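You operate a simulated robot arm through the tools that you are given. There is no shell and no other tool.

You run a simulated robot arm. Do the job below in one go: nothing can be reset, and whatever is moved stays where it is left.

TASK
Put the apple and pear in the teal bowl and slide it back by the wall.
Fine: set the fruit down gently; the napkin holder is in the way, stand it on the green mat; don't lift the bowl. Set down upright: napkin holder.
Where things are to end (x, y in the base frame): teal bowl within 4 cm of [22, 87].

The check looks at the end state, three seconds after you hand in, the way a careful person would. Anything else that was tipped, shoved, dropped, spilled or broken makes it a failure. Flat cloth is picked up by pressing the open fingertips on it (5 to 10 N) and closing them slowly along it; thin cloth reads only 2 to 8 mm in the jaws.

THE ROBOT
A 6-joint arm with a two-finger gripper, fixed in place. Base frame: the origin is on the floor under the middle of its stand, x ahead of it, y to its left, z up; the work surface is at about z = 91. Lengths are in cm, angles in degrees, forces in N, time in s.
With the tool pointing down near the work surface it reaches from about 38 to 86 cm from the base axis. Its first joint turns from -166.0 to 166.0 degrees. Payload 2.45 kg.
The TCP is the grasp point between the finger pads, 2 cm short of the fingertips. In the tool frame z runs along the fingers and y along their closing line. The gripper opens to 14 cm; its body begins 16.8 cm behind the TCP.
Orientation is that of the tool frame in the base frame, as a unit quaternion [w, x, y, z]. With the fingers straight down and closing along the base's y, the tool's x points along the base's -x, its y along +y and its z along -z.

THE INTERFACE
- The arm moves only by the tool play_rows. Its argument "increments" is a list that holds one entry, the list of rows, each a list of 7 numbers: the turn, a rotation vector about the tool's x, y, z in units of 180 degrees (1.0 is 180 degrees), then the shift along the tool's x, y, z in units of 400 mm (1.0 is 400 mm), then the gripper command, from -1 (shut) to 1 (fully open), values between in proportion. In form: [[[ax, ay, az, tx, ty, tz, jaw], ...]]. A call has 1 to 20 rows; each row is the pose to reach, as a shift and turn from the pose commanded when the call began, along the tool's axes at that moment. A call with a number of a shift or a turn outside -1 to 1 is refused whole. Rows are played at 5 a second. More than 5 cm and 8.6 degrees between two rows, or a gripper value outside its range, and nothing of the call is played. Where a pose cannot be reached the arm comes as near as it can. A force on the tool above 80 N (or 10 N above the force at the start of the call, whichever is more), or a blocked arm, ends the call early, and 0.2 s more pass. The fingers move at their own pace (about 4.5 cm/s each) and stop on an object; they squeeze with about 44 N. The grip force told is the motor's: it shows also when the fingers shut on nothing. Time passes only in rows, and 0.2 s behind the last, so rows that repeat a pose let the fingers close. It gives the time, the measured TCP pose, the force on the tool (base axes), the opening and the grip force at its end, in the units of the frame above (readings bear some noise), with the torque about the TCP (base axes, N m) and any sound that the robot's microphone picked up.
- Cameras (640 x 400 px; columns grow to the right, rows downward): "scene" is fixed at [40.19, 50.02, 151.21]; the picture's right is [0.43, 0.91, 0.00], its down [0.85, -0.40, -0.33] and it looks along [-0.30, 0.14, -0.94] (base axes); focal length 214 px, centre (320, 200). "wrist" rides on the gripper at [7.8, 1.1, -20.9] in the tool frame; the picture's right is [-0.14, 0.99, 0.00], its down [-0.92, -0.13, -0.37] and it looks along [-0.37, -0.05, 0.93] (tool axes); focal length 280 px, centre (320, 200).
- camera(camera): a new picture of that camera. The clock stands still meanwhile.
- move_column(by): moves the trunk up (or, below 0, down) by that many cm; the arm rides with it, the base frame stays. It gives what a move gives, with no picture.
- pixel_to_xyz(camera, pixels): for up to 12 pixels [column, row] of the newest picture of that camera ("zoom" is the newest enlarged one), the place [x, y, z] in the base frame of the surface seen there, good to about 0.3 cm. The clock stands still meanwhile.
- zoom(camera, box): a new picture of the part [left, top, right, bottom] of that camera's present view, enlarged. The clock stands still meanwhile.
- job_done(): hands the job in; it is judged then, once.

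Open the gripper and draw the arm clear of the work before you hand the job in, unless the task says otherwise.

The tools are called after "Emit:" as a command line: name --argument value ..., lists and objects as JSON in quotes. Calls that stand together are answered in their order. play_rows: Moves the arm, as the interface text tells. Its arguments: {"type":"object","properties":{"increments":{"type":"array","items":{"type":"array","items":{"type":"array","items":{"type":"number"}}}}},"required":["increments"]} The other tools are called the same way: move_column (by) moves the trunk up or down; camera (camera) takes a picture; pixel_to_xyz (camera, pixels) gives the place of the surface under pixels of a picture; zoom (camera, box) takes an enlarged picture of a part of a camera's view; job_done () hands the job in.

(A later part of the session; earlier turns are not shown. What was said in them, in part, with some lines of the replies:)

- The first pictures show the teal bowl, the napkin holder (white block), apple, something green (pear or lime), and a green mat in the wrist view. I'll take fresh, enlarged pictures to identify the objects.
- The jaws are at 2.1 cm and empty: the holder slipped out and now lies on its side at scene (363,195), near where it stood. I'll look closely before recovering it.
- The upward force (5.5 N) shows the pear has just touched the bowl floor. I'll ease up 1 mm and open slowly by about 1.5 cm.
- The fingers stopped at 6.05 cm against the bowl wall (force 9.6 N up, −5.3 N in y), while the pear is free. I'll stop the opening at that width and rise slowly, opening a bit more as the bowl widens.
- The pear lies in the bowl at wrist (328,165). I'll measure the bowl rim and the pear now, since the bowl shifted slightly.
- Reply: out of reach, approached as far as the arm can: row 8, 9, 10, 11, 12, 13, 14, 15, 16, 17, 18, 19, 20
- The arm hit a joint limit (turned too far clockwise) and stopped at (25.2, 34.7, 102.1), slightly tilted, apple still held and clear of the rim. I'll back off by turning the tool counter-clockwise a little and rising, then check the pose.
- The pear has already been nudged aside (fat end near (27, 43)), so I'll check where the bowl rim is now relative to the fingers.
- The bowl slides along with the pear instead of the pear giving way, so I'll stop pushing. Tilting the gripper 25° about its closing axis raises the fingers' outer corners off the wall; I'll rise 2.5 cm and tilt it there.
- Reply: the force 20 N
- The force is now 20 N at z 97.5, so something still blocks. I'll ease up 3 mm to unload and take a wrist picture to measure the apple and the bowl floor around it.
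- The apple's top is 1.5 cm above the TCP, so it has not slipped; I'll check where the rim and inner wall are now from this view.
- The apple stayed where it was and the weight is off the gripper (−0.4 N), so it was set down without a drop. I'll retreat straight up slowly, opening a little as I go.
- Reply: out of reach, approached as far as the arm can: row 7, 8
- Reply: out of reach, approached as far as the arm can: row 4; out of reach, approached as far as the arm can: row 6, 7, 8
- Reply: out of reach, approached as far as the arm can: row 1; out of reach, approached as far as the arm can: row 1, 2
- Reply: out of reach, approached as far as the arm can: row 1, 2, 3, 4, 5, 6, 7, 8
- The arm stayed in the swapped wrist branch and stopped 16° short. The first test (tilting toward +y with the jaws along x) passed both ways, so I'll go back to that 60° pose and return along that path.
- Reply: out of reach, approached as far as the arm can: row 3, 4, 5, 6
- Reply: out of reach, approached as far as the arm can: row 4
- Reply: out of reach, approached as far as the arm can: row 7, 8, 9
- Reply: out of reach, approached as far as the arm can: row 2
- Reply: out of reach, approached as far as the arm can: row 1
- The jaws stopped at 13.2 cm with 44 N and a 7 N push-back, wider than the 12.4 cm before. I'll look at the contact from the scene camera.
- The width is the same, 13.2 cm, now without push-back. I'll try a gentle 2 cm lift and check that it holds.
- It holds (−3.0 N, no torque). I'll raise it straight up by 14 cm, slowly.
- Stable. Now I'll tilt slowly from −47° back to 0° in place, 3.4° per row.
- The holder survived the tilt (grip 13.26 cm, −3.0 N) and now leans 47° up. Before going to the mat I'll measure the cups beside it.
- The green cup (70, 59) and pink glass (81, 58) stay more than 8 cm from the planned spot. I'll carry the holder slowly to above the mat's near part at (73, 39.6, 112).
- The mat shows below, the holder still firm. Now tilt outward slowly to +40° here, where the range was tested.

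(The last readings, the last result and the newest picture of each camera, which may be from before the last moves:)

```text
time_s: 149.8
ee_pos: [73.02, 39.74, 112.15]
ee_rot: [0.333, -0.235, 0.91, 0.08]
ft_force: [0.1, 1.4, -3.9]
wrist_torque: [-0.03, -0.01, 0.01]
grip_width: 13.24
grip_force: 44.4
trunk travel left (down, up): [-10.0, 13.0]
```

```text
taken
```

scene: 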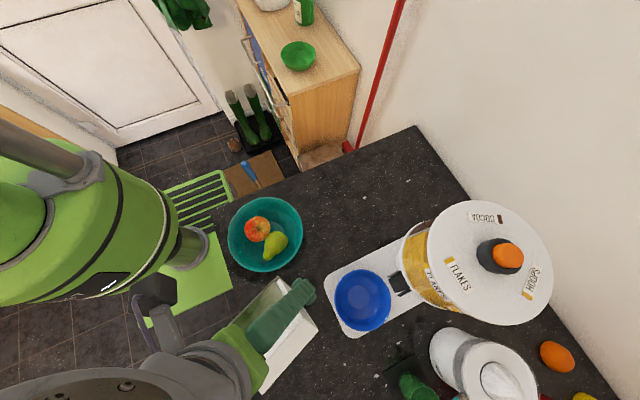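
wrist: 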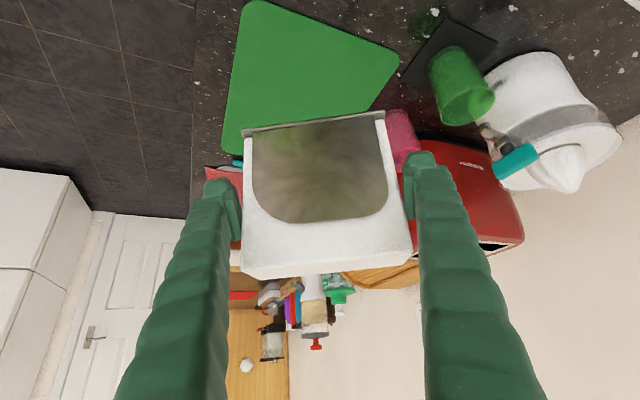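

Tilted to +40°, so the holder should be about 87° upright. I'll verify from measured points on it.

Emit:
pixel_to_xyz --camera "wrist" --pixels '[[320, 128], [320, 180], [320, 210], [320, 235], [320, 255], [260, 150], [380, 140], [260, 240], [395, 225], [250, 131], [378, 117], [330, 265]]'

Emit:
zoom --camera "wrist" --box '[220, 90, 430, 300]'

```text
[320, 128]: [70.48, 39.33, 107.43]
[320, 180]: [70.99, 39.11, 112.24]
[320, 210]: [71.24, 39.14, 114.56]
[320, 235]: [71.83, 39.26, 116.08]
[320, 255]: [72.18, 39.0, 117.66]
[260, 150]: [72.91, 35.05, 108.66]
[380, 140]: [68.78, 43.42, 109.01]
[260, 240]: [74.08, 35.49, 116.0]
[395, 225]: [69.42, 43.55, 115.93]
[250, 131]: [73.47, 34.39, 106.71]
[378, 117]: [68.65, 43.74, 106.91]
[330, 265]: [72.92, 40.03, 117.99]
```

```text
1.90 times, centred on (325, 195) of wrist
```

zoom: 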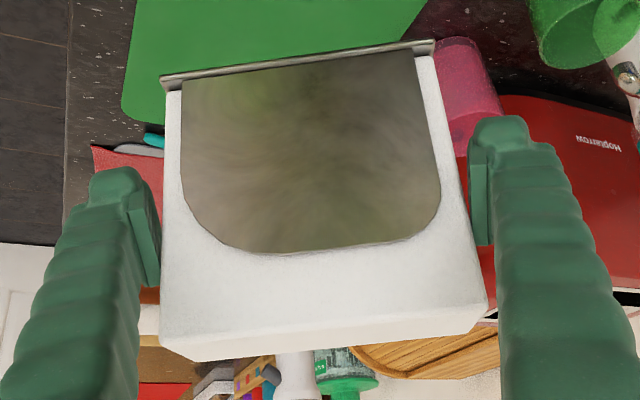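

The holder leans only about 4–5° outward; the base's bottom is about 5.4 cm below the TCP. I'll move out to TCP (77, 41.7) while lowering to z≈108, and check reach.

Emit:
play_rows --increments '[[[0, 0, 0, -0.0005, 0, 0.004, 0.4], [0, 0, 0, -0.002, -0.0005, 0.014, 0.4], [0, 0, 0, -0.0045, -0.001, 0.032, 0.4], [0, 0, 0, -0.0075, -0.0015, 0.054, 0.4], [0, 0, 0, -0.011, -0.002, 0.077, 0.4], [0, 0, 0, -0.0145, -0.0027, 0.1, 0.4], [0, 0, 0, -0.0175, -0.0033, 0.122, 0.4], [0, 0, 0, -0.02, -0.0038, 0.139, 0.4], [0, 0, 0, -0.0213, -0.004, 0.1485, 0.4], [0, 0, 0, -0.0213, -0.004, 0.1485, 0.4]]]'

Emit:
camera --camera "wrist"

```text
time_s: 152.0
ee_pos: [77.04, 41.77, 108.28]
ee_rot: [0.334, -0.234, 0.91, 0.08]
ft_force: [1.0, 0.0, -3.1]
wrist_torque: [0.0, 0.01, -0.01]
grip_width: 13.21
grip_force: 43.9
trunk travel left (down, up): [-10.0, 13.0]
```

```text
taken
```

wrist: 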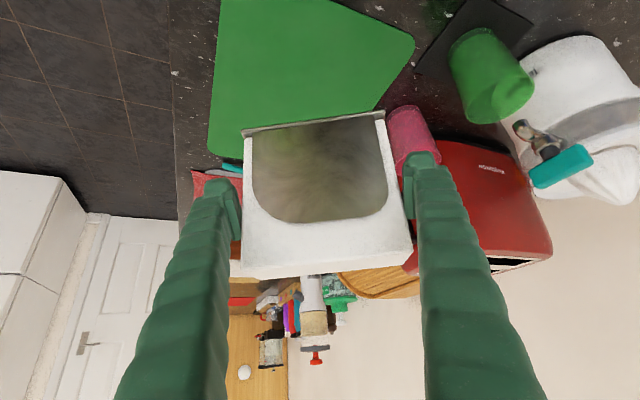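

Reached, with the mat under the holder. I'll check the pink glass' position relative to the right finger before lowering.

Emit:
pixel_to_xyz --camera "wrist" --pixels '[[395, 115], [400, 135], [410, 110], [425, 130], [405, 150], [212, 150], [222, 10], [413, 50], [372, 108], [320, 60], [320, 120], [245, 165]]'

```text
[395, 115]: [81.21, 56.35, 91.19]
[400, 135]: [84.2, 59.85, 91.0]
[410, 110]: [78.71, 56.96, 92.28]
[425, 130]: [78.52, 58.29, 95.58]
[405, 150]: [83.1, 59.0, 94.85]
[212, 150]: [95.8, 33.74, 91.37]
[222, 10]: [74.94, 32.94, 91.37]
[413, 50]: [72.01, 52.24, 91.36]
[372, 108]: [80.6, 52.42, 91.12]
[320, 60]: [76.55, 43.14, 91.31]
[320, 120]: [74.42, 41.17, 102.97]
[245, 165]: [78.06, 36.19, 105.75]
```

The glass is well clear (nearest side y≈55). I'll lower straight down 5 cm first and check that the pose is kept.

Emit:
play_rows --increments '[[[0, 0, 0, 0.004, 0, 0.0048, 0.4], [0, 0, 0, 0.013, 0, 0.0153, 0.4], [0, 0, 0, 0.026, 0, 0.0306, 0.4], [0, 0, 0, 0.04, 0, 0.0479, 0.4], [0, 0, 0, 0.055, 0, 0.0651, 0.4], [0, 0, 0, 0.068, 0, 0.0814, 0.4], [0, 0, 0, 0.077, 0, 0.0919, 0.4], [0, 0, 0, 0.0804, 0, 0.0957, 0.4], [0, 0, 0, 0.0804, 0, 0.0957, 0.4]]]'

```text
time_s: 154.0
ee_pos: [77.06, 41.75, 103.08]
ee_rot: [0.333, -0.233, 0.91, 0.079]
ft_force: [0.3, 1.0, -2.5]
wrist_torque: [0.01, 0.06, 0.02]
grip_width: 13.23
grip_force: 43.1
trunk travel left (down, up): [-10.0, 13.0]
```

Pose kept exactly. I'll add 3° of tilt here to bring the holder closer to vertical and see whether it is reached.

Emit:
play_rows --increments '[[[0, -0.005, 0, 0, 0, 0, 0.4], [0, -0.011, 0, 0, 0, 0, 0.4], [0, -0.0167, 0, 0, 0, 0, 0.4], [0, -0.0167, 0, 0, 0, 0, 0.4]]]'

Emit:
camera --camera "wrist"

Emit:
pixel_to_xyz --camera "wrist" --pixels '[[320, 140], [320, 180], [320, 210], [320, 235], [320, 255], [260, 150], [380, 140], [270, 190], [375, 185], [300, 150], [300, 205], [345, 205]]'

```text
time_s: 155.0
ee_pos: [77.22, 41.3, 103.22]
ee_rot: [0.352, -0.231, 0.903, 0.081]
ft_force: [-0.5, -0.3, -2.6]
wrist_torque: [-0.01, 0.03, 0.02]
grip_width: 13.23
grip_force: 44.2
out of reach, approached as far as the arm can: row 3, 4
trunk travel left (down, up): [-10.0, 13.0]
```

```text
taken
```

wrist: 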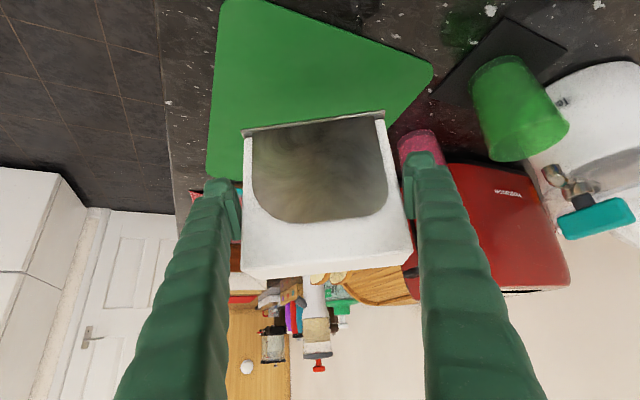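

```text
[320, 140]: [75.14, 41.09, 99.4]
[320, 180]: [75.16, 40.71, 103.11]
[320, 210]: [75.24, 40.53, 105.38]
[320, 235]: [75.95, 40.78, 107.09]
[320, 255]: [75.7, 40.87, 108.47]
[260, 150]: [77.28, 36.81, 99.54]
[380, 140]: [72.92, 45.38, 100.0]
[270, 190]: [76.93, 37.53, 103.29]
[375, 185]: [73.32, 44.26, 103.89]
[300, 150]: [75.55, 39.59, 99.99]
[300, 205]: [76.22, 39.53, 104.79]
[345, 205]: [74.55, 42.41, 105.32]
```

The holder is now upright within 2–3°, right at the edge of the arm's range. To keep this exact joint pose I'll lower it with the trunk instead: first 1 cm as a test.

Emit:
move_column --by -1

```text
time_s: 155.6
ee_pos: [77.18, 41.33, 102.2]
ee_rot: [0.352, -0.23, 0.903, 0.08]
ft_force: [-0.4, -0.5, -2.9]
wrist_torque: [-0.03, 0.04, 0.0]
grip_width: 13.23
grip_force: 44.2
trunk travel left (down, up): [-9.0, 14.0]
```

The trunk move is smooth and keeps the pose. I'll go down 2 cm, then 1.5 cm.

Emit:
move_column --by -2

Emit:
move_column --by -1.3

Emit:
camera --camera "wrist"

```text
time_s: 156.2
ee_pos: [77.19, 41.4, 100.31]
ee_rot: [0.354, -0.23, 0.903, 0.08]
ft_force: [0.1, 0.0, -2.1]
wrist_torque: [-0.01, 0.02, -0.03]
grip_width: 13.2
grip_force: 43.8
trunk travel left (down, up): [-7.0, 16.0]
```

```text
time_s: 156.9
ee_pos: [77.22, 41.38, 98.78]
ee_rot: [0.353, -0.23, 0.903, 0.079]
ft_force: [0.5, 0.5, -3.5]
wrist_torque: [-0.02, 0.02, 0.04]
grip_width: 13.23
grip_force: 43.9
trunk travel left (down, up): [-5.7, 17.3]
```

```text
taken
```

wrist: 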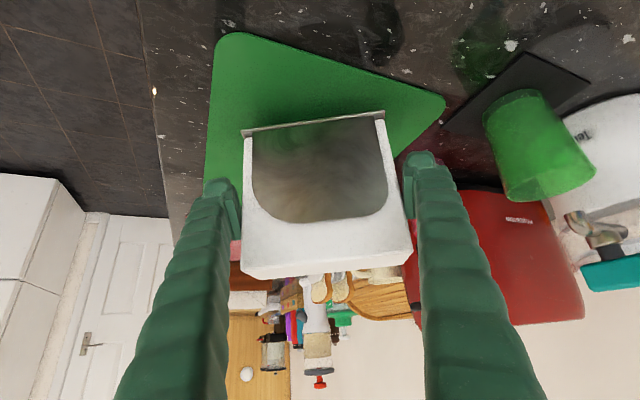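

Just above the mat now. I'll go down in sub-centimetre steps and watch the force.

Emit:
move_column --by -0.7

Emit:
move_column --by -0.4

```text
time_s: 157.4
ee_pos: [77.36, 41.38, 98.22]
ee_rot: [0.353, -0.231, 0.903, 0.081]
ft_force: [0.0, -0.1, -2.8]
wrist_torque: [0.01, -0.02, -0.01]
grip_width: 13.23
grip_force: 44.3
trunk travel left (down, up): [-5.0, 18.0]
```

```text
time_s: 157.9
ee_pos: [77.23, 41.38, 97.61]
ee_rot: [0.353, -0.231, 0.903, 0.08]
ft_force: [-0.1, 0.3, -2.8]
wrist_torque: [0.0, 0.02, 0.0]
grip_width: 13.2
grip_force: 43.9
trunk travel left (down, up): [-4.6, 18.4]
```

Still no contact (−2.8 N). Another small step down.

Emit:
move_column --by -0.4

Emit:
zoom --camera "wrist" --box '[220, 80, 430, 290]'

```text
time_s: 158.5
ee_pos: [77.17, 41.32, 97.38]
ee_rot: [0.353, -0.23, 0.903, 0.079]
ft_force: [-0.5, 0.3, -0.6]
wrist_torque: [0.11, 0.06, 0.02]
grip_width: 13.22
grip_force: 43.8
trunk travel left (down, up): [-4.2, 18.8]
```

```text
1.90 times, centred on (325, 185) of wrist
```

zoom: 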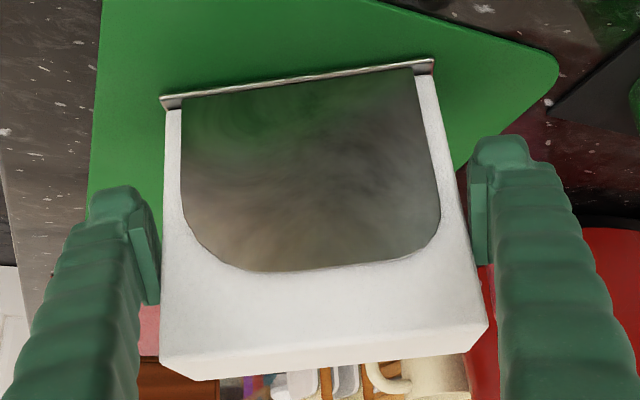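

First light contact at the right end. One more 2 mm step to seat it.

Emit:
move_column --by -0.2

```text
time_s: 159.0
ee_pos: [77.4, 41.41, 97.39]
ee_rot: [0.354, -0.231, 0.903, 0.081]
ft_force: [-3.8, -1.1, 8.4]
wrist_torque: [0.64, 0.2, 0.2]
grip_width: 13.23
grip_force: 43.9
trunk travel left (down, up): [-4.0, 19.0]
```

It rests with about 11 N on the mat, right end first. I'll open slowly so it settles flat on its base.

Emit:
play_rows --increments '[[[0, 0, 0, 0, 0, 0, 0.88], [0, 0, 0, 0, 0, 0, 0.89], [0, 0, 0, 0, 0, 0, 0.9], [0, 0, 0, 0, 0, 0, 0.91], [0, 0, 0, 0, 0, 0, 0.92], [0, 0, 0, 0, 0, 0, 0.94], [0, 0, 0, 0, 0, 0, 0.96], [0, 0, 0, 0, 0, 0, 0.98], [0, 0, 0, 0, 0, 0, 1], [0, 0, 0, 0, 0, 0, 1]]]'

Emit:
camera --camera "wrist"

Emit:
zoom --camera "wrist" --box '[200, 70, 440, 290]'

```text
time_s: 161.2
ee_pos: [77.24, 41.42, 97.18]
ee_rot: [0.353, -0.23, 0.904, 0.079]
ft_force: [-0.4, 0.4, -0.5]
wrist_torque: [-0.01, 0.02, -0.03]
grip_width: 14.0
grip_force: 0.0
trunk travel left (down, up): [-4.0, 19.0]
```

```text
taken
```

wrist: 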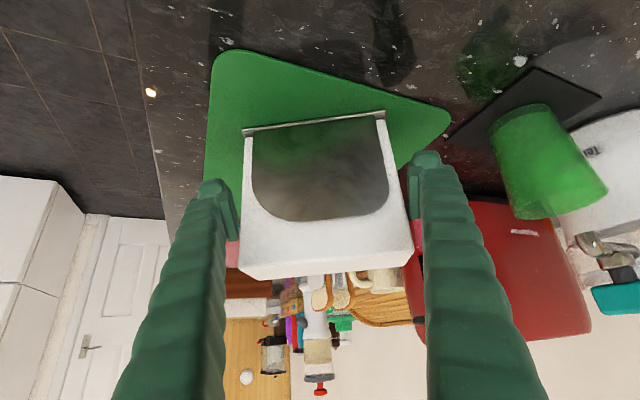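

```text
1.82 times, centred on (320, 180) of wrist
```

zoom: 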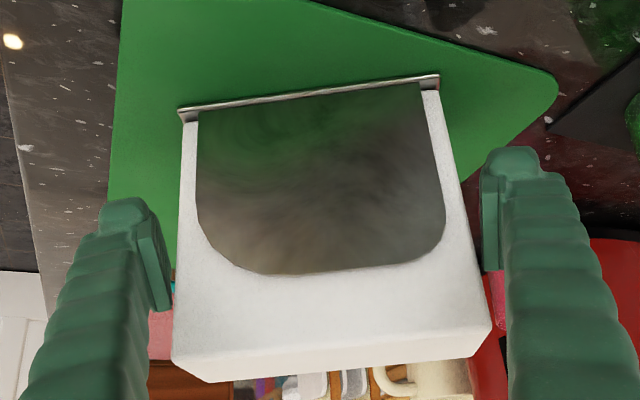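

The holder stands released on the mat, both fingers clear. Before backing out I'll reduce the tilt to about 30° in place (rotation about the jaw axis only), to get away from the edge of the range.

Emit:
play_rows --increments '[[[0, 0.012, 0, 0, 0, 0, 1], [0, 0.027, 0, 0, 0, 0, 1], [0, 0.045, 0, 0, 0, 0, 1], [0, 0.062, 0, 0, 0, 0, 1], [0, 0.07, 0, 0, 0, 0, 1], [0, 0.07, 0, 0, 0, 0, 1]]]'

Emit:
camera --camera "wrist"

```text
time_s: 162.6
ee_pos: [79.99, 39.08, 98.3]
ee_rot: [0.345, -0.213, 0.914, 0.027]
ft_force: [-1.3, 1.6, -0.4]
wrist_torque: [-0.03, -0.01, 0.0]
grip_width: 13.98
grip_force: 0.1
out of reach, approached as far as the arm can: row 2, 3, 4, 5
trunk travel left (down, up): [-4.0, 19.0]
```

```text
taken
```

wrist: 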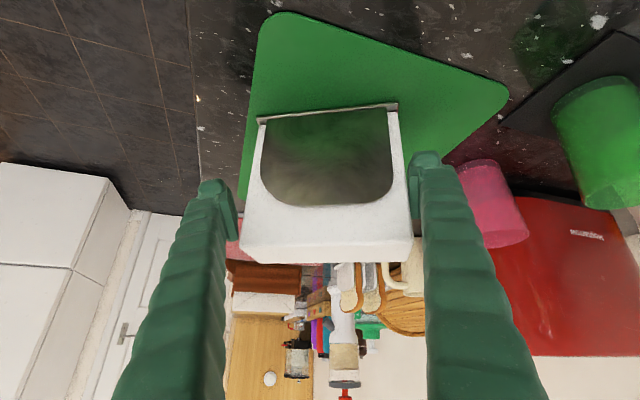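

The arm drifted about 3 cm sideways near the edge of its range and the right finger now lightly touches the holder (2 N), which still stands. I'll retreat straight up with the trunk, which keeps the joints fixed: 2 cm first.

Emit:
move_column --by 2

Emit:
camera --camera "wrist"

```text
time_s: 163.3
ee_pos: [79.8, 39.08, 100.23]
ee_rot: [0.345, -0.213, 0.914, 0.028]
ft_force: [-2.0, 2.1, 0.5]
wrist_torque: [-0.02, 0.04, -0.01]
grip_width: 13.99
grip_force: 0.0
trunk travel left (down, up): [-6.0, 17.0]
```

```text
taken
```

wrist: 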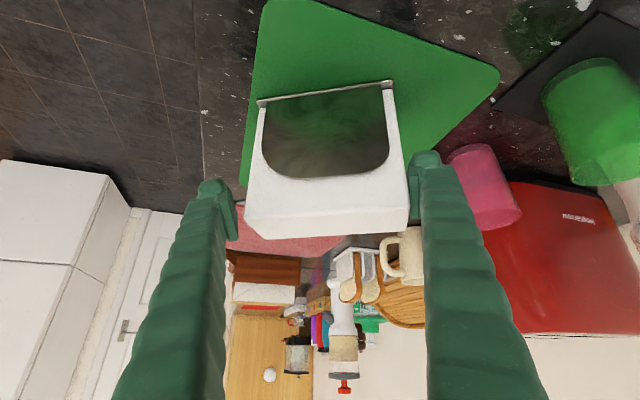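

The holder stays put while the fingers rise. Continuing up with the trunk.

Emit:
move_column --by 3

Emit:
move_column --by 4

Emit:
camera --camera "wrist"

```text
time_s: 164.0
ee_pos: [80.04, 39.1, 103.07]
ee_rot: [0.345, -0.213, 0.914, 0.028]
ft_force: [-0.5, 0.6, -0.5]
wrist_torque: [-0.03, 0.0, 0.03]
grip_width: 13.98
grip_force: 0.1
trunk travel left (down, up): [-9.0, 14.0]
```

```text
time_s: 164.8
ee_pos: [79.9, 39.11, 107.21]
ee_rot: [0.345, -0.213, 0.914, 0.028]
ft_force: [-0.2, 0.4, -0.1]
wrist_torque: [0.01, -0.01, 0.02]
grip_width: 13.99
grip_force: 0.1
trunk travel left (down, up): [-13.0, 10.0]
```

```text
taken
```

wrist: 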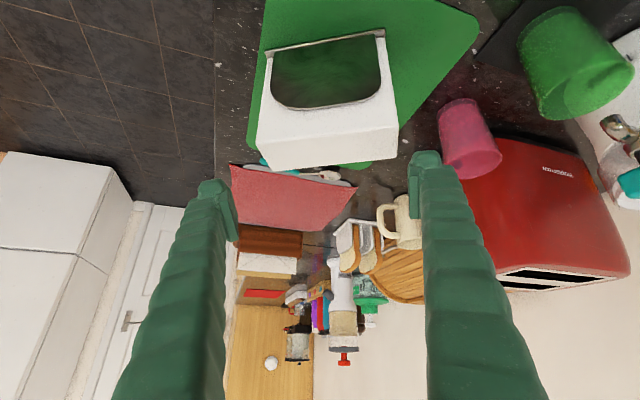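

The holder stands free on the mat, fingertips now above its top. I'll rise 4 cm more and measure where and how it stands.

Emit:
move_column --by 5

Emit:
camera --camera "wrist"

Emit:
pixel_to_xyz --camera "wrist" --pixels '[[268, 25], [383, 12], [272, 60], [380, 50], [325, 18], [325, 50], [325, 70], [262, 120], [395, 110], [325, 140], [325, 115], [330, 95]]'

```text
time_s: 165.8
ee_pos: [79.84, 39.05, 112.2]
ee_rot: [0.346, -0.213, 0.913, 0.028]
ft_force: [1.2, -0.6, -0.2]
wrist_torque: [-0.01, 0.02, 0.03]
grip_width: 13.99
grip_force: 0.0
trunk travel left (down, up): [-18.0, 5.0]
```

```text
taken
```

wrist: 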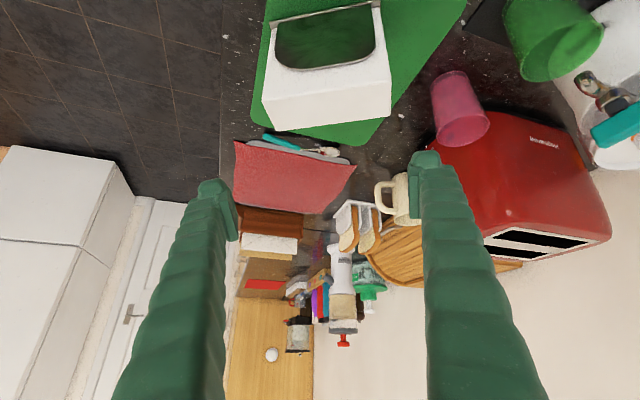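

```text
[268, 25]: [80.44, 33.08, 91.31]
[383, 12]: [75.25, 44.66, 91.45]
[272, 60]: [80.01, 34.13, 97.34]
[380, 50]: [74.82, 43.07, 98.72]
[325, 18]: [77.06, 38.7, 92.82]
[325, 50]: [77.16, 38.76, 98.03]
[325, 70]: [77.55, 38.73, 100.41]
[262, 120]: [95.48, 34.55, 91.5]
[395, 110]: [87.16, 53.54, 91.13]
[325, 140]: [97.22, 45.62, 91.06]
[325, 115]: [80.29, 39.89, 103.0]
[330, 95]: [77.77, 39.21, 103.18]
```

The holder stands vertical (face at x≈77.1 from z 92.8 to 98.0, top 103.1). I'll zoom in to see whether its near-left base corner is fully on the mat.

Emit:
zoom --camera "wrist" --box '[230, 0, 430, 150]'

Emit:
pixel_to_xyz --camera "zoom" --pixels '[[100, 20], [95, 60], [105, 30], [112, 50], [118, 70], [125, 72], [130, 60], [85, 100], [90, 200], [100, 150], [480, 20], [130, 80]]'

```text
2.67 times, centred on (330, 75) of wrist
```

zoom: 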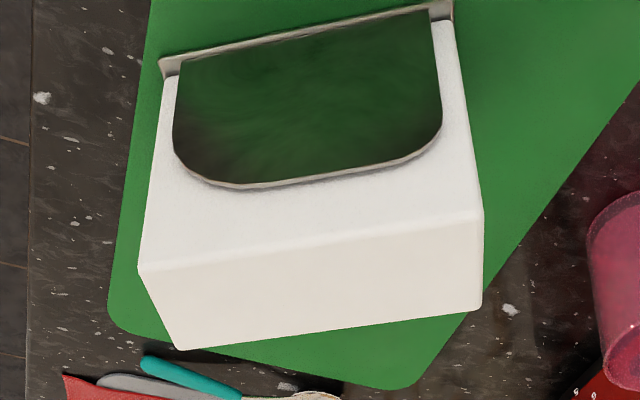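

```text
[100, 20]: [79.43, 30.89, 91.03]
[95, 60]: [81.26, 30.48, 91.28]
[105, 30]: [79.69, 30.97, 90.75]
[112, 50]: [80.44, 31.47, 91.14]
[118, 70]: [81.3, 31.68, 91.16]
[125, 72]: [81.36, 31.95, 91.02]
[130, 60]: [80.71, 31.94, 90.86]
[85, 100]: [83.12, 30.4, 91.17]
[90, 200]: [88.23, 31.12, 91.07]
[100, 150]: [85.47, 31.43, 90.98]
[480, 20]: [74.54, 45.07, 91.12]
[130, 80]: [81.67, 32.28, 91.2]
```

The base is fully on the mat (corner about 0.8 cm inside its edge). Now I'll raise the trunk 4 cm more for clearance and bring the tool back to vertical while drawing it inward.

Emit:
move_column --by 4

Emit:
play_rows --increments '[[[-0.0031, 0.0186, -0.0008, 0.0135, 0.0011, -0.0116, 1], [-0.0062, 0.0373, -0.0016, 0.027, 0.0023, -0.0232, 1], [-0.0092, 0.0559, -0.0023, 0.0404, 0.0034, -0.0348, 1], [-0.0123, 0.0745, -0.0031, 0.0538, 0.0045, -0.0463, 1], [-0.0154, 0.0931, -0.0039, 0.0673, 0.0057, -0.0579, 1], [-0.0185, 0.1118, -0.0047, 0.0808, 0.0068, -0.0695, 1], [-0.0215, 0.1304, -0.0054, 0.0942, 0.0079, -0.0811, 1], [-0.0246, 0.149, -0.0062, 0.1077, 0.0091, -0.0927, 1], [-0.0277, 0.1676, -0.007, 0.1211, 0.0102, -0.1043, 1], [-0.0308, 0.1863, -0.0078, 0.1346, 0.0113, -0.1158, 1], [-0.0338, 0.2049, -0.0085, 0.148, 0.0125, -0.1274, 1], [-0.0369, 0.2235, -0.0093, 0.1615, 0.0136, -0.139, 1], [-0.0369, 0.2235, -0.0093, 0.1615, 0.0136, -0.139, 1]]]'

Emit:
camera --camera "wrist"

```text
time_s: 166.6
ee_pos: [79.98, 39.12, 116.18]
ee_rot: [0.346, -0.213, 0.913, 0.028]
ft_force: [0.4, -0.5, -0.2]
wrist_torque: [0.01, -0.02, 0.01]
grip_width: 14.0
grip_force: 0.1
trunk travel left (down, up): [-22.0, 1.0]
```

```text
time_s: 169.4
ee_pos: [71.9, 35.94, 116.28]
ee_rot: [-0.002, -0.241, 0.97, 0.0]
ft_force: [0.5, 0.2, -0.3]
wrist_torque: [-0.03, -0.01, -0.02]
grip_width: 14.01
grip_force: 0.1
out of reach, approached as far as the arm can: row 1, 2
trunk travel left (down, up): [-22.0, 1.0]
```

```text
taken
```

wrist: 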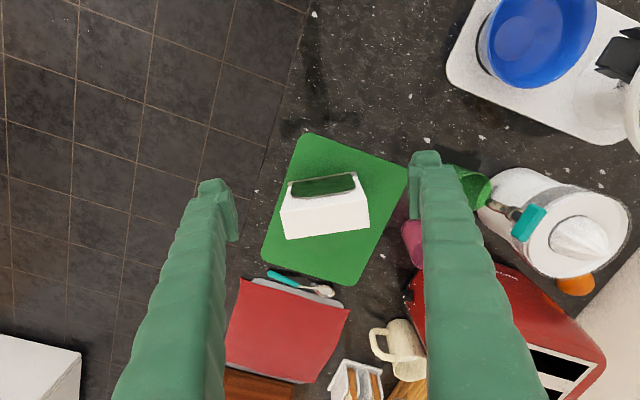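

The arm is free and vertical, and the holder stands upright in the middle of the mat. Next I'll slide the bowl; first I move back over the empty counter at (48, 34), closing the jaws a little.

Emit:
play_rows --increments '[[[0, 0, -0.01, 0.03, 0.013, 0, 0.8], [0, 0, -0.03, 0.09, 0.039, 0, 0.6], [0, 0, -0.052, 0.16, 0.069, 0, 0.5], [0, 0, -0.075, 0.23, 0.0994, 0, 0.43], [0, 0, -0.097, 0.3, 0.13, 0, 0.43], [0, 0, -0.12, 0.37, 0.16, 0, 0.43], [0, 0, -0.14, 0.44, 0.19, 0, 0.43], [0, 0, -0.156, 0.5, 0.216, 0, 0.43], [0, 0, -0.1667, 0.55, 0.2376, 0, 0.43], [0, 0, -0.1667, 0.55, 0.2376, 0, 0.43]]]'

Emit:
move_column --by -6

Emit:
camera --camera "scene"

Emit:
camera --camera "wrist"

```text
time_s: 171.6
ee_pos: [48.12, 33.98, 116.43]
ee_rot: [-0.002, -0.485, 0.874, 0.0]
ft_force: [0.0, 0.4, -0.7]
wrist_torque: [-0.01, -0.01, -0.04]
grip_width: 9.99
grip_force: 0.0
trunk travel left (down, up): [-22.0, 1.0]
```

```text
time_s: 172.6
ee_pos: [48.06, 34.04, 110.37]
ee_rot: [-0.001, -0.485, 0.875, 0.0]
ft_force: [-0.1, 0.2, 0.3]
wrist_torque: [0.0, -0.02, -0.03]
grip_width: 10.02
grip_force: 0.0
trunk travel left (down, up): [-16.0, 7.0]
```

```text
taken
```

scene: 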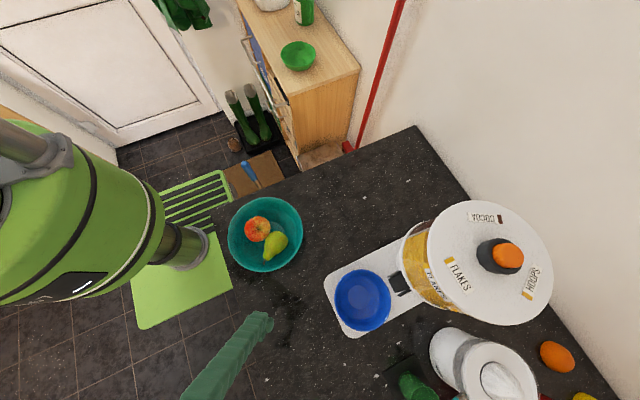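

```text
taken
```

wrist: 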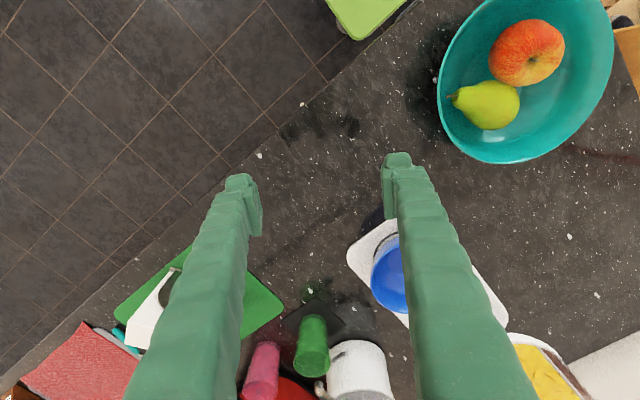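

The bowl with both fruit is at scene (265,234), the way to the wall is clear. I'll measure its rim precisely.

Emit:
zoom --camera "scene" --box '[215, 185, 315, 285]'

Emit:
pixel_to_xyz --camera "zoom" --pixels '[[175, 200], [467, 200], [320, 50], [320, 348], [220, 95], [425, 95], [220, 300], [425, 305], [285, 180], [350, 240], [305, 285], [200, 140]]'

```text
4.00 times, centred on (265, 235) of scene
```

zoom: 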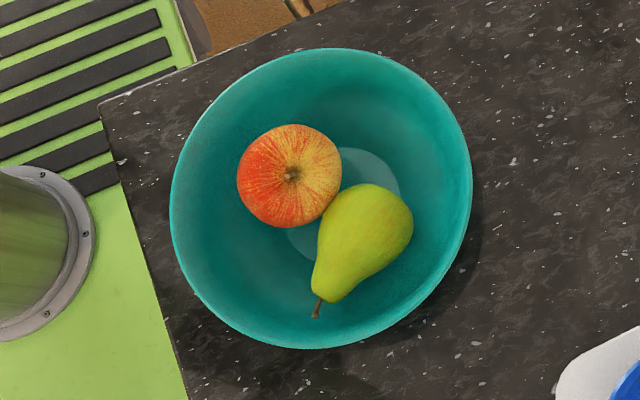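

```text
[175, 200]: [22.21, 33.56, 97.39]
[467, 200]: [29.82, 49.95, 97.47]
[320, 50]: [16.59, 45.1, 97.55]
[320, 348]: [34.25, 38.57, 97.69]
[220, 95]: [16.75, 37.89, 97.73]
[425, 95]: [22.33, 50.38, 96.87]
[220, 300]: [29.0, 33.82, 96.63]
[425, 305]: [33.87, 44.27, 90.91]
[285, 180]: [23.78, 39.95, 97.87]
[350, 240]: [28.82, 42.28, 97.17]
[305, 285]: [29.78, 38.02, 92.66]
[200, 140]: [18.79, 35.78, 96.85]
```

Bowl centre (25.5, 41.8), rim radius 9.2. I'll push it with both fingers as a cradle (10 cm apart) from the near side; first move above (26.3, 30.8) with the tool turned so that its front faces the push direction.

Emit:
play_rows --increments '[[[0, 0, -0.01, 0.018, 0.021, 0, 0.43], [0, 0, -0.03, 0.06, 0.07, 0, 0.43], [0, 0, -0.055, 0.1, 0.118, 0, 0.43], [0, 0, -0.08, 0.145, 0.17, 0, 0.43], [0, 0, -0.105, 0.19, 0.224, 0, 0.43], [0, 0, -0.13, 0.235, 0.277, 0, 0.43], [0, 0, -0.155, 0.28, 0.33, 0, 0.43], [0, 0, -0.18, 0.32, 0.377, 0, 0.43], [0, 0, -0.195, 0.345, 0.406, 0, 0.43], [0, 0, -0.2, 0.3566, 0.42, 0, 0.43], [0, 0, -0.2, 0.3566, 0.42, 0, 0.43]]]'

Emit:
camera --camera "scene"

Emit:
camera --camera "wrist"

```text
time_s: 175.0
ee_pos: [26.35, 30.72, 110.38]
ee_rot: [0.001, 0.732, -0.681, -0.001]
ft_force: [-0.4, -0.4, 0.1]
wrist_torque: [0.01, 0.02, 0.02]
grip_width: 10.03
grip_force: 0.0
trunk travel left (down, up): [-16.0, 7.0]
```

```text
taken
```

scene: 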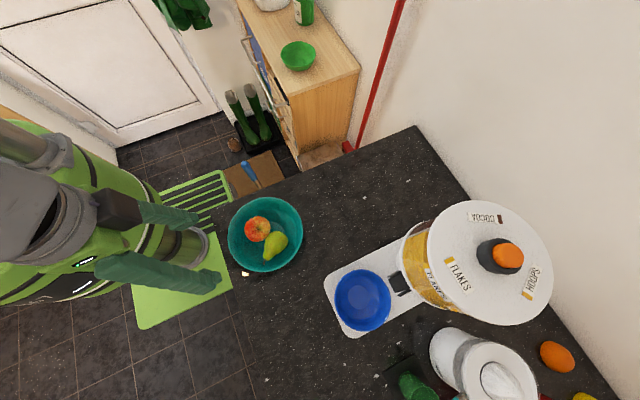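

```text
taken
```

wrist: 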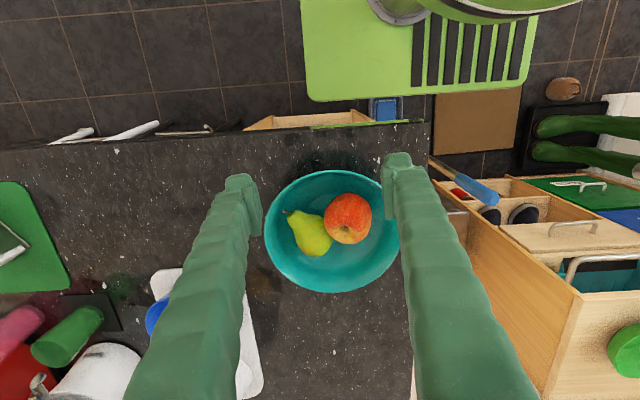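

Aligned behind the bowl (wrist (331,230)). I'll bring the trunk back to its starting height and lower the fingertips to about z 93, just in front of the counter's near edge.

Emit:
move_column --by -6

Emit:
play_rows --increments '[[[0, 0, 0, 0, 0, 0.03, 0.43], [0, 0, 0, 0, 0, 0.07, 0.43], [0, 0, 0, 0, 0, 0.11, 0.43], [0, 0, 0, 0, 0, 0.15, 0.43], [0, 0, 0, 0, 0, 0.185, 0.43], [0, 0, 0, 0, 0, 0.21, 0.43], [0, 0, 0, 0, 0, 0.225, 0.43], [0, 0, 0, 0, 0, 0.225, 0.43]]]'

Emit:
camera --camera "wrist"

Emit:
camera --camera "scene"

```text
time_s: 176.0
ee_pos: [26.26, 30.73, 104.42]
ee_rot: [0.002, 0.732, -0.682, -0.001]
ft_force: [0.3, -1.0, -0.6]
wrist_torque: [-0.01, -0.01, -0.02]
grip_width: 9.99
grip_force: 0.1
trunk travel left (down, up): [-10.0, 13.0]
```

```text
time_s: 177.8
ee_pos: [26.25, 30.71, 95.47]
ee_rot: [0.002, 0.732, -0.681, -0.001]
ft_force: [-0.9, -0.7, -0.3]
wrist_torque: [0.01, -0.03, 0.01]
grip_width: 10.03
grip_force: 0.1
trunk travel left (down, up): [-10.0, 13.0]
```

```text
taken
```

wrist: 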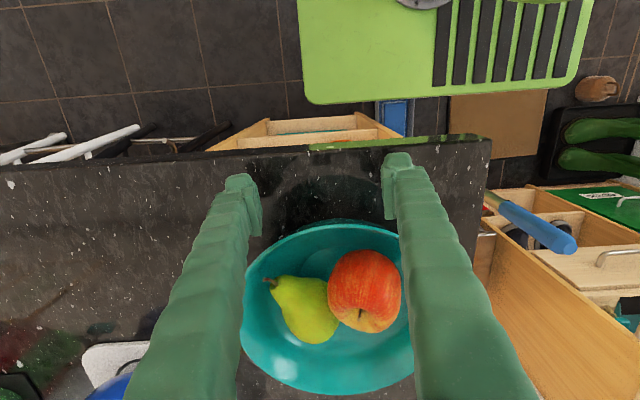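

```text
taken
```

scene: 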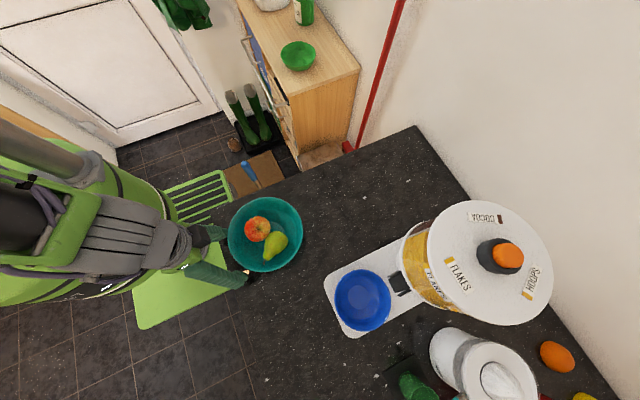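

The fingers stand behind the bowl on the counter side. I'll advance slowly 2.5 cm to make contact and watch force and bowl.

Emit:
play_rows --increments '[[[0, 0, 0, -0.008, 0, 0, 0.43], [0, 0, 0, -0.018, 0, 0, 0.43], [0, 0, 0, -0.028, 0, 0, 0.43], [0, 0, 0, -0.038, 0, 0, 0.43], [0, 0, 0, -0.048, 0, 0, 0.43], [0, 0, 0, -0.058, 0, 0, 0.43], [0, 0, 0, -0.0625, 0, 0, 0.43]]]'

Emit:
zoom --camera "scene" --box '[215, 180, 325, 290]'

```text
time_s: 179.4
ee_pos: [26.07, 33.28, 95.5]
ee_rot: [0.002, 0.731, -0.682, -0.001]
ft_force: [0.2, -3.6, 1.7]
wrist_torque: [0.09, 0.01, 0.02]
grip_width: 10.08
grip_force: 0.9
trunk travel left (down, up): [-10.0, 13.0]
```

```text
3.64 times, centred on (270, 235) of scene
```

zoom: 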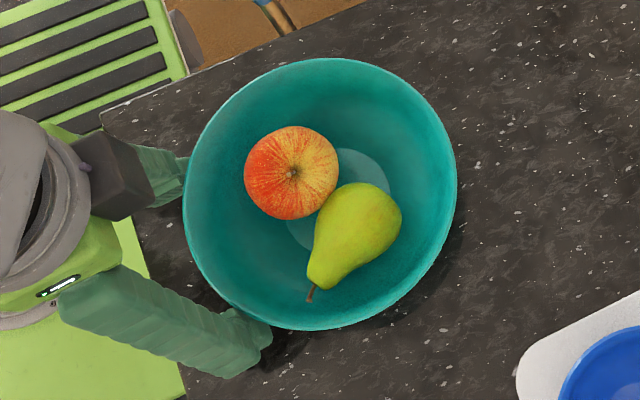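

Both fingers are in contact with about 3.6 N push and the bowl slides flat, fruit still. I'll push on 15 cm slowly with a smooth ramp.

Emit:
play_rows --increments '[[[0, 0, 0, -0.0075, 0, 0, 0.43], [0, 0, 0, -0.02, 0, 0, 0.43], [0, 0, 0, -0.0375, 0, 0, 0.43], [0, 0, 0, -0.06, 0, 0, 0.43], [0, 0, 0, -0.085, 0, 0, 0.43], [0, 0, 0, -0.11, 0, 0, 0.43], [0, 0, 0, -0.135, 0, 0, 0.43], [0, 0, 0, -0.16, 0, 0, 0.43], [0, 0, 0, -0.185, 0, 0, 0.43], [0, 0, 0, -0.21, 0, 0, 0.43], [0, 0, 0, -0.235, 0, 0, 0.43], [0, 0, 0, -0.26, 0, 0, 0.43], [0, 0, 0, -0.285, 0, 0, 0.43], [0, 0, 0, -0.31, 0, 0, 0.43], [0, 0, 0, -0.3325, 0, 0, 0.43], [0, 0, 0, -0.35, 0, 0, 0.43], [0, 0, 0, -0.3625, 0, 0, 0.43], [0, 0, 0, -0.37, 0, 0, 0.43], [0, 0, 0, -0.375, 0, 0, 0.43]]]'

Emit:
camera --camera "scene"

Emit:
camera --camera "wrist"

```text
time_s: 183.4
ee_pos: [24.94, 48.06, 95.49]
ee_rot: [0.002, 0.731, -0.682, 0.0]
ft_force: [0.1, -3.7, 2.2]
wrist_torque: [0.08, 0.0, 0.07]
grip_width: 10.1
grip_force: 1.0
trunk travel left (down, up): [-10.0, 13.0]
```

```text
taken
```

scene: 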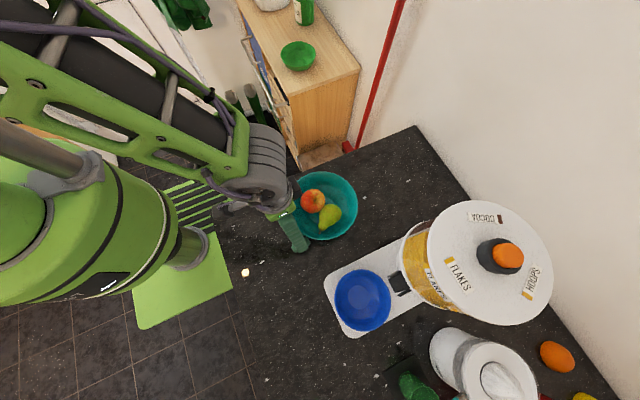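

```text
taken
```

wrist: 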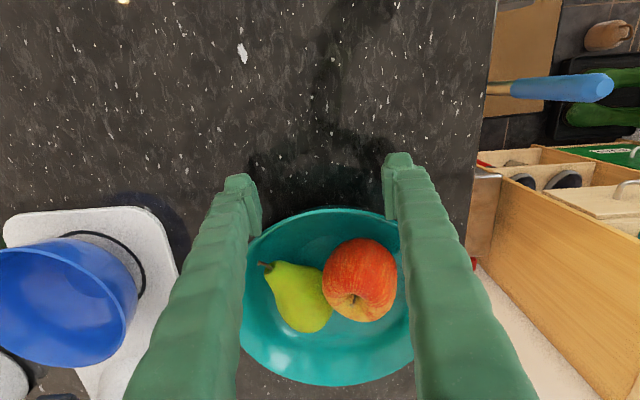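

The bowl slides nicely and the fruit stay in. I'll measure its position to check the heading.

Emit:
pixel_to_xyz --camera "scene" --pixels '[[357, 205], [328, 173], [325, 239], [300, 185], [350, 185], [350, 228], [310, 235], [345, 233]]'

```text
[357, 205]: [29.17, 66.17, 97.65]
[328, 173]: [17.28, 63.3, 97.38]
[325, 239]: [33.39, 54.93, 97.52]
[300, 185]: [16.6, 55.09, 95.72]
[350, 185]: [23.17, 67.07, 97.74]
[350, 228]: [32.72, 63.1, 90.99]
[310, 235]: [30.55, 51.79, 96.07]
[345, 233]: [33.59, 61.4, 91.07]
```

Bowl centre is (24.9, 58.0), 10 cm ahead of the TCP; target needs a further (−2.9, +29). I'll continue another 15 cm on a slightly corrected heading.

Emit:
play_rows --increments '[[[0, 0, 0, -0.0075, 0.0002, 0, 0.43], [0, 0, 0, -0.02, 0.0006, 0, 0.43], [0, 0, 0, -0.0375, 0.001, 0, 0.43], [0, 0, 0, -0.06, 0.0017, 0, 0.43], [0, 0, 0, -0.085, 0.0024, 0, 0.43], [0, 0, 0, -0.11, 0.0031, 0, 0.43], [0, 0, 0, -0.135, 0.0038, 0, 0.43], [0, 0, 0, -0.16, 0.0045, 0, 0.43], [0, 0, 0, -0.185, 0.0052, 0, 0.43], [0, 0, 0, -0.21, 0.0059, 0, 0.43], [0, 0, 0, -0.235, 0.0066, 0, 0.43], [0, 0, 0, -0.26, 0.0073, 0, 0.43], [0, 0, 0, -0.285, 0.008, 0, 0.43], [0, 0, 0, -0.31, 0.0087, 0, 0.43], [0, 0, 0, -0.3325, 0.0093, 0, 0.43], [0, 0, 0, -0.35, 0.0098, 0, 0.43], [0, 0, 0, -0.3625, 0.0102, 0, 0.43], [0, 0, 0, -0.37, 0.0104, 0, 0.43], [0, 0, 0, -0.375, 0.0105, 0, 0.43]]]'

Emit:
camera --camera "scene"

```text
time_s: 187.4
ee_pos: [23.51, 63.13, 95.53]
ee_rot: [0.002, 0.731, -0.682, -0.001]
ft_force: [0.3, -3.6, 1.8]
wrist_torque: [0.11, -0.01, -0.05]
grip_width: 10.08
grip_force: 0.3
trunk travel left (down, up): [-10.0, 13.0]
```

```text
taken
```

scene: 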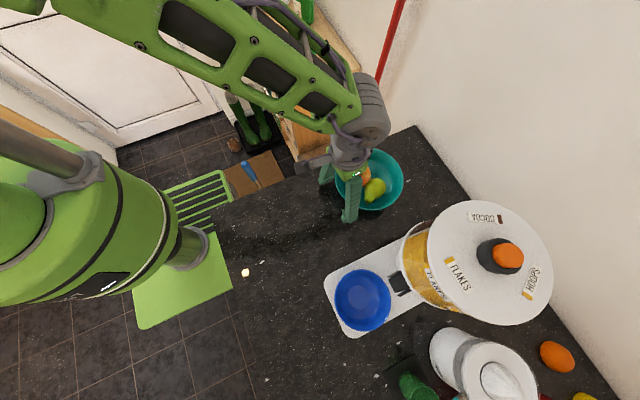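

Sliding steadily. I'll measure the rim again for the final leg.

Emit:
pixel_to_xyz --camera "scene" --pixels '[[403, 180], [399, 168], [390, 157], [380, 151], [378, 209], [390, 205], [399, 195], [368, 209]]'

Emit:
zoom --camera "scene" --box '[320, 120, 460, 240]'

```text
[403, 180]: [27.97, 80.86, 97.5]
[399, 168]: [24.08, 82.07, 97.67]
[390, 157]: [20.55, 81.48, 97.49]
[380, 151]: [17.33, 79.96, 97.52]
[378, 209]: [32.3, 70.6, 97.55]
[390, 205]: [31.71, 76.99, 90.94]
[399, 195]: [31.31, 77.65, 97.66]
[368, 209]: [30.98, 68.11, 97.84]
```

```text
3.33 times, centred on (390, 180) of scene
```

zoom: 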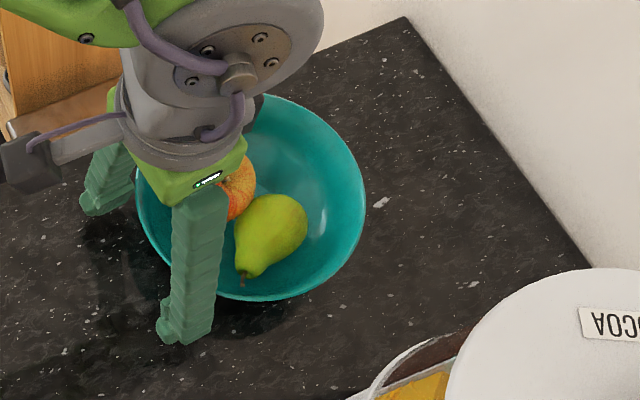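

Bowl centre (23.4, 72.9); it needs (−1.4, +14.1) more. Final leg with a gentle stop.

Emit:
play_rows --increments '[[[0, 0, 0, -0.0075, 0.0002, 0, 0.43], [0, 0, 0, -0.02, 0.0005, 0, 0.43], [0, 0, 0, -0.0375, 0.001, 0, 0.43], [0, 0, 0, -0.06, 0.0016, 0, 0.43], [0, 0, 0, -0.085, 0.0023, 0, 0.43], [0, 0, 0, -0.11, 0.003, 0, 0.43], [0, 0, 0, -0.135, 0.0037, 0, 0.43], [0, 0, 0, -0.16, 0.0044, 0, 0.43], [0, 0, 0, -0.185, 0.0051, 0, 0.43], [0, 0, 0, -0.21, 0.0058, 0, 0.43], [0, 0, 0, -0.235, 0.0064, 0, 0.43], [0, 0, 0, -0.26, 0.0071, 0, 0.43], [0, 0, 0, -0.283, 0.0078, 0, 0.43], [0, 0, 0, -0.304, 0.0083, 0, 0.43], [0, 0, 0, -0.322, 0.0088, 0, 0.43], [0, 0, 0, -0.336, 0.0092, 0, 0.43], [0, 0, 0, -0.346, 0.0095, 0, 0.43], [0, 0, 0, -0.352, 0.0096, 0, 0.43], [0, 0, 0, -0.354, 0.0097, 0, 0.43]]]'

Emit:
camera --camera "scene"

Emit:
camera --camera "wrist"

```text
time_s: 191.4
ee_pos: [22.27, 77.23, 95.6]
ee_rot: [0.002, 0.731, -0.682, -0.001]
ft_force: [0.3, -3.9, 2.3]
wrist_torque: [0.06, -0.03, 0.03]
grip_width: 10.09
grip_force: 0.5
trunk travel left (down, up): [-10.0, 13.0]
```

```text
taken
```

scene: 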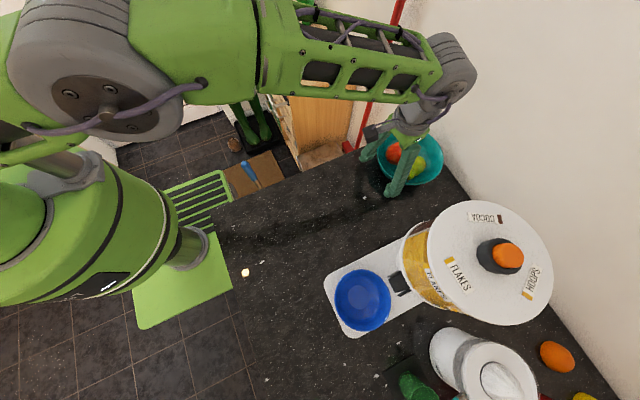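

```text
taken
```

wrist: 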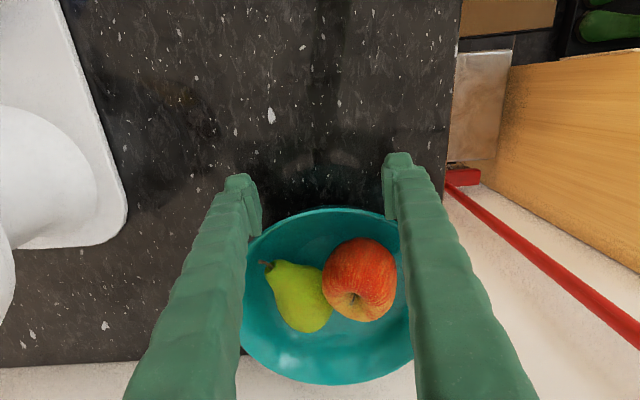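

I'll measure the bowl's rim at its new place before backing off.

Emit:
zoom --camera "scene" --box '[350, 90, 490, 220]'

Emit:
pixel_to_xyz --camera "scene" --pixels '[[442, 160], [440, 150], [435, 142], [438, 172], [430, 180], [420, 184], [412, 184], [443, 165]]'

```text
3.08 times, centred on (420, 155) of scene
```

zoom: 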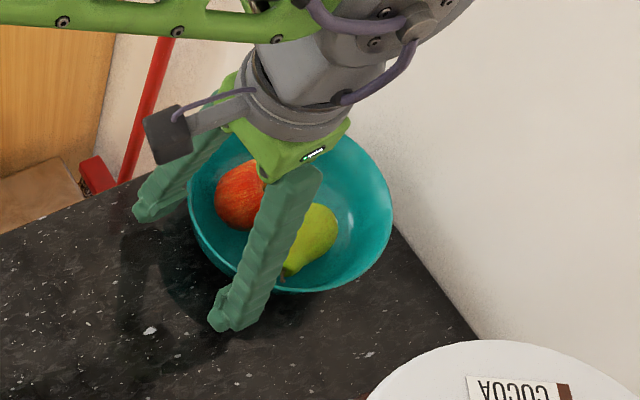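

```text
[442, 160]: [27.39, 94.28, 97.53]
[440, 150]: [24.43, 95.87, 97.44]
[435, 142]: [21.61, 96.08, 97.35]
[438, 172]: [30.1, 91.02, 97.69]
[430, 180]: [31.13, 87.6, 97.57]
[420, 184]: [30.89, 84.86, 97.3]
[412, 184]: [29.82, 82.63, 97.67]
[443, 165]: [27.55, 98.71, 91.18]
```

The rim fits a centre of (22.0, 87.0), exactly on target. I'll back the fingers off 2.5 cm straight and then rise.

Emit:
play_rows --increments '[[[0, 0, 0, 0.006, 0, 0, 0.43], [0, 0, 0, 0.02, 0, 0, 0.43], [0, 0, 0, 0.04, 0, 0, 0.43], [0, 0, 0, 0.0625, 0, 0, 0.43], [0, 0, 0, 0.0625, 0, -0.04, 0.43], [0, 0, 0, 0.0625, 0, -0.1, 0.43], [0, 0, 0, 0.0625, 0, -0.17, 0.43], [0, 0, 0, 0.0625, 0, -0.24, 0.43], [0, 0, 0, 0.0625, 0, -0.32, 0.43], [0, 0, 0, 0.0625, 0, -0.4, 0.43], [0, 0, 0, 0.0625, 0, -0.45, 0.43], [0, 0, 0, 0.0625, 0, -0.45, 0.43]]]'

Emit:
camera --camera "scene"

Emit:
camera --camera "wrist"

```text
time_s: 194.0
ee_pos: [22.5, 74.84, 113.32]
ee_rot: [0.002, 0.731, -0.682, -0.001]
ft_force: [-0.6, -0.7, -0.1]
wrist_torque: [0.01, 0.01, 0.05]
grip_width: 9.99
grip_force: 0.0
trunk travel left (down, up): [-10.0, 13.0]
```

```text
taken
```

scene: 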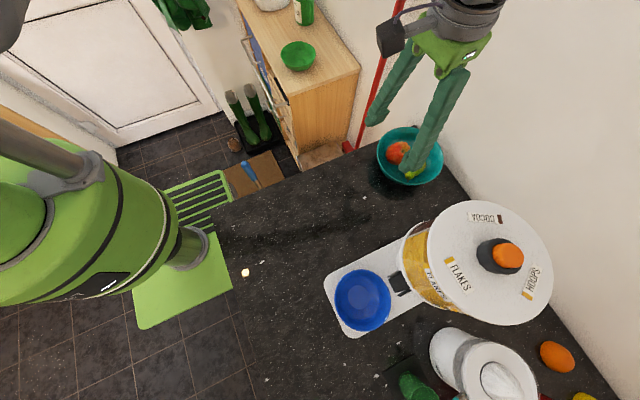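

```text
taken
```

wrist: 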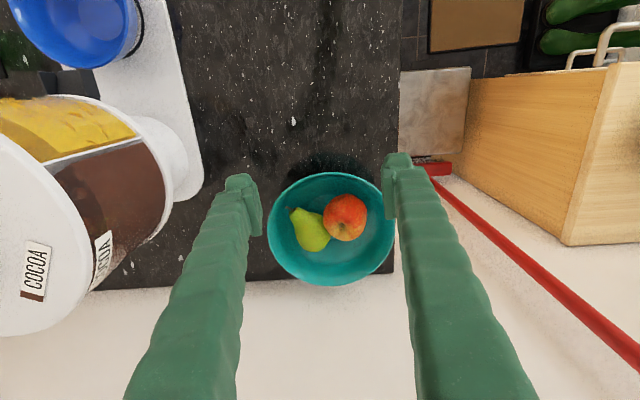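

The bowl stands by the wall with both fruit in it, fingers clear. I'll open the gripper and draw the arm back over the empty counter, and check everything once more.

Emit:
play_rows --increments '[[[0, 0, 0.01, 0.03, -0.007, -0.02, 0.6], [0, 0, 0.03, 0.09, -0.02, -0.05, 0.7], [0, 0, 0.055, 0.16, -0.036, -0.08, 0.8], [0, 0, 0.08, 0.23, -0.051, -0.1, 0.9], [0, 0, 0.105, 0.3, -0.067, -0.1, 1], [0, 0, 0.13, 0.37, -0.083, -0.1, 1], [0, 0, 0.155, 0.44, -0.098, -0.1, 1], [0, 0, 0.18, 0.51, -0.114, -0.1, 1], [0, 0, 0.205, 0.57, -0.127, -0.1, 1], [0, 0, 0.23, 0.61, -0.136, -0.1, 1], [0, 0, 0.25, 0.636, -0.142, -0.1, 1], [0, 0, 0.25, 0.636, -0.142, -0.1, 1]]]'

Emit:
camera --camera "wrist"

Emit:
camera --camera "scene"

```text
time_s: 196.6
ee_pos: [29.96, 49.83, 117.32]
ee_rot: [-0.002, -0.414, 0.91, 0.001]
ft_force: [0.0, -0.5, 0.1]
wrist_torque: [0.01, 0.02, 0.0]
grip_width: 13.98
grip_force: 0.1
trunk travel left (down, up): [-10.0, 13.0]
```

```text
taken
```

wrist: 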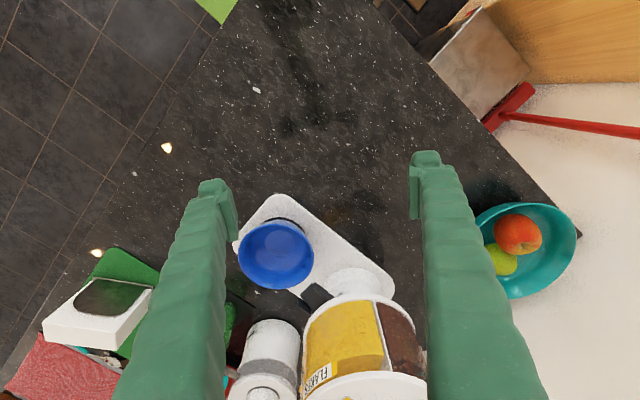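

```text
taken
```

scene: 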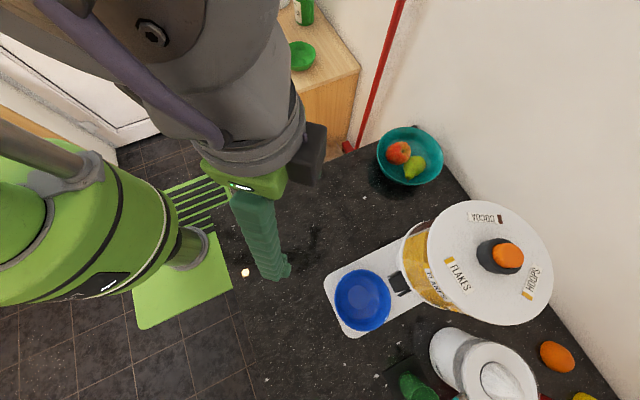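

Everything looks right: holder on the mat at wrist (95,310), bowl by the wall with apple and pear. One last zoom and measurement to confirm the holder is upright and the bowl on target.

Emit:
zoom --camera "wrist" --box '[20, 230, 220, 400]'

Emit:
pixel_to_xyz --camera "wrist" --pixels '[[80, 330], [60, 335], [110, 340], [110, 295], [120, 265], [145, 295]]'

Emit:
pixel_to_xyz --camera "scene" --pixels '[[378, 155], [442, 157], [410, 126], [410, 184], [398, 152], [414, 167]]'

```text
2.35 times, centred on (120, 315) of wrist
```

zoom: 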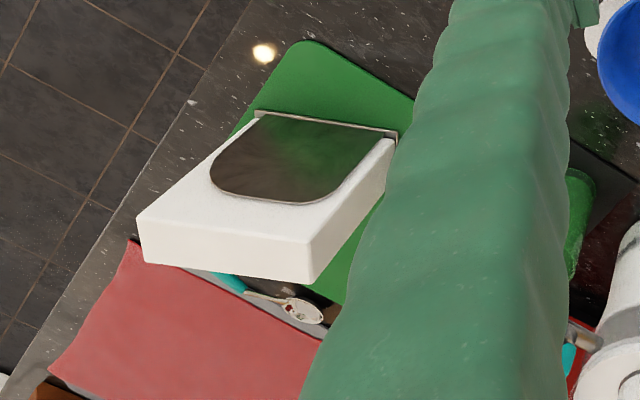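

```text
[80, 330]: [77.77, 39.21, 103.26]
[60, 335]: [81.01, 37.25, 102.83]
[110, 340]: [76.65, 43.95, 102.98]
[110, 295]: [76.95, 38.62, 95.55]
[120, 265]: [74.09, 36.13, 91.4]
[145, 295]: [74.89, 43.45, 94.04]
```

```text
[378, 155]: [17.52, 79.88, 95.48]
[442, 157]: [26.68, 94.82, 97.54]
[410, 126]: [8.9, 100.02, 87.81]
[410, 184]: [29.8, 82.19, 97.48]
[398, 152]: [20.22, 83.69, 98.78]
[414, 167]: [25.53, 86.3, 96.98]
```

The job is finished as far as I can measure. The holder stands upright on the mat with its top at z≈103. The bowl is at (22, 87) with the apple and pear in it, and the gripper is open and clear, so I hand the job in.

Emit:
job_done

```text
The job is handed in.
```

The job is handed in. The apple and pear are in the teal bowl, and the bowl is by the wall, centred at about (22.0, 87.0) against a target of (22, 87). I pushed it there along the counter and did not lift it.

- **Napkin holder:** it stands upright on the green mat, with its whole base on the mat. On my first try it slipped from the grip and fell on its side on the counter. I picked it up again, set it upright on the mat, and saw no damage in the pictures. While I was backing the arm away it was nudged about 3 cm across the mat, but it stayed standing.
- **Fruit:** both were lowered until they touched the bowl and then released, without a drop I could see. The pear tipped over onto its side inside the bowl as it settled.
- **Bowl before the slide:** it shifted a centimetre or two while I was placing the fruit, since the fingers and fruit pressed on its walls.

Nothing else on the counter looks moved or tipped in the last pictures. The gripper is open and clear of everything.
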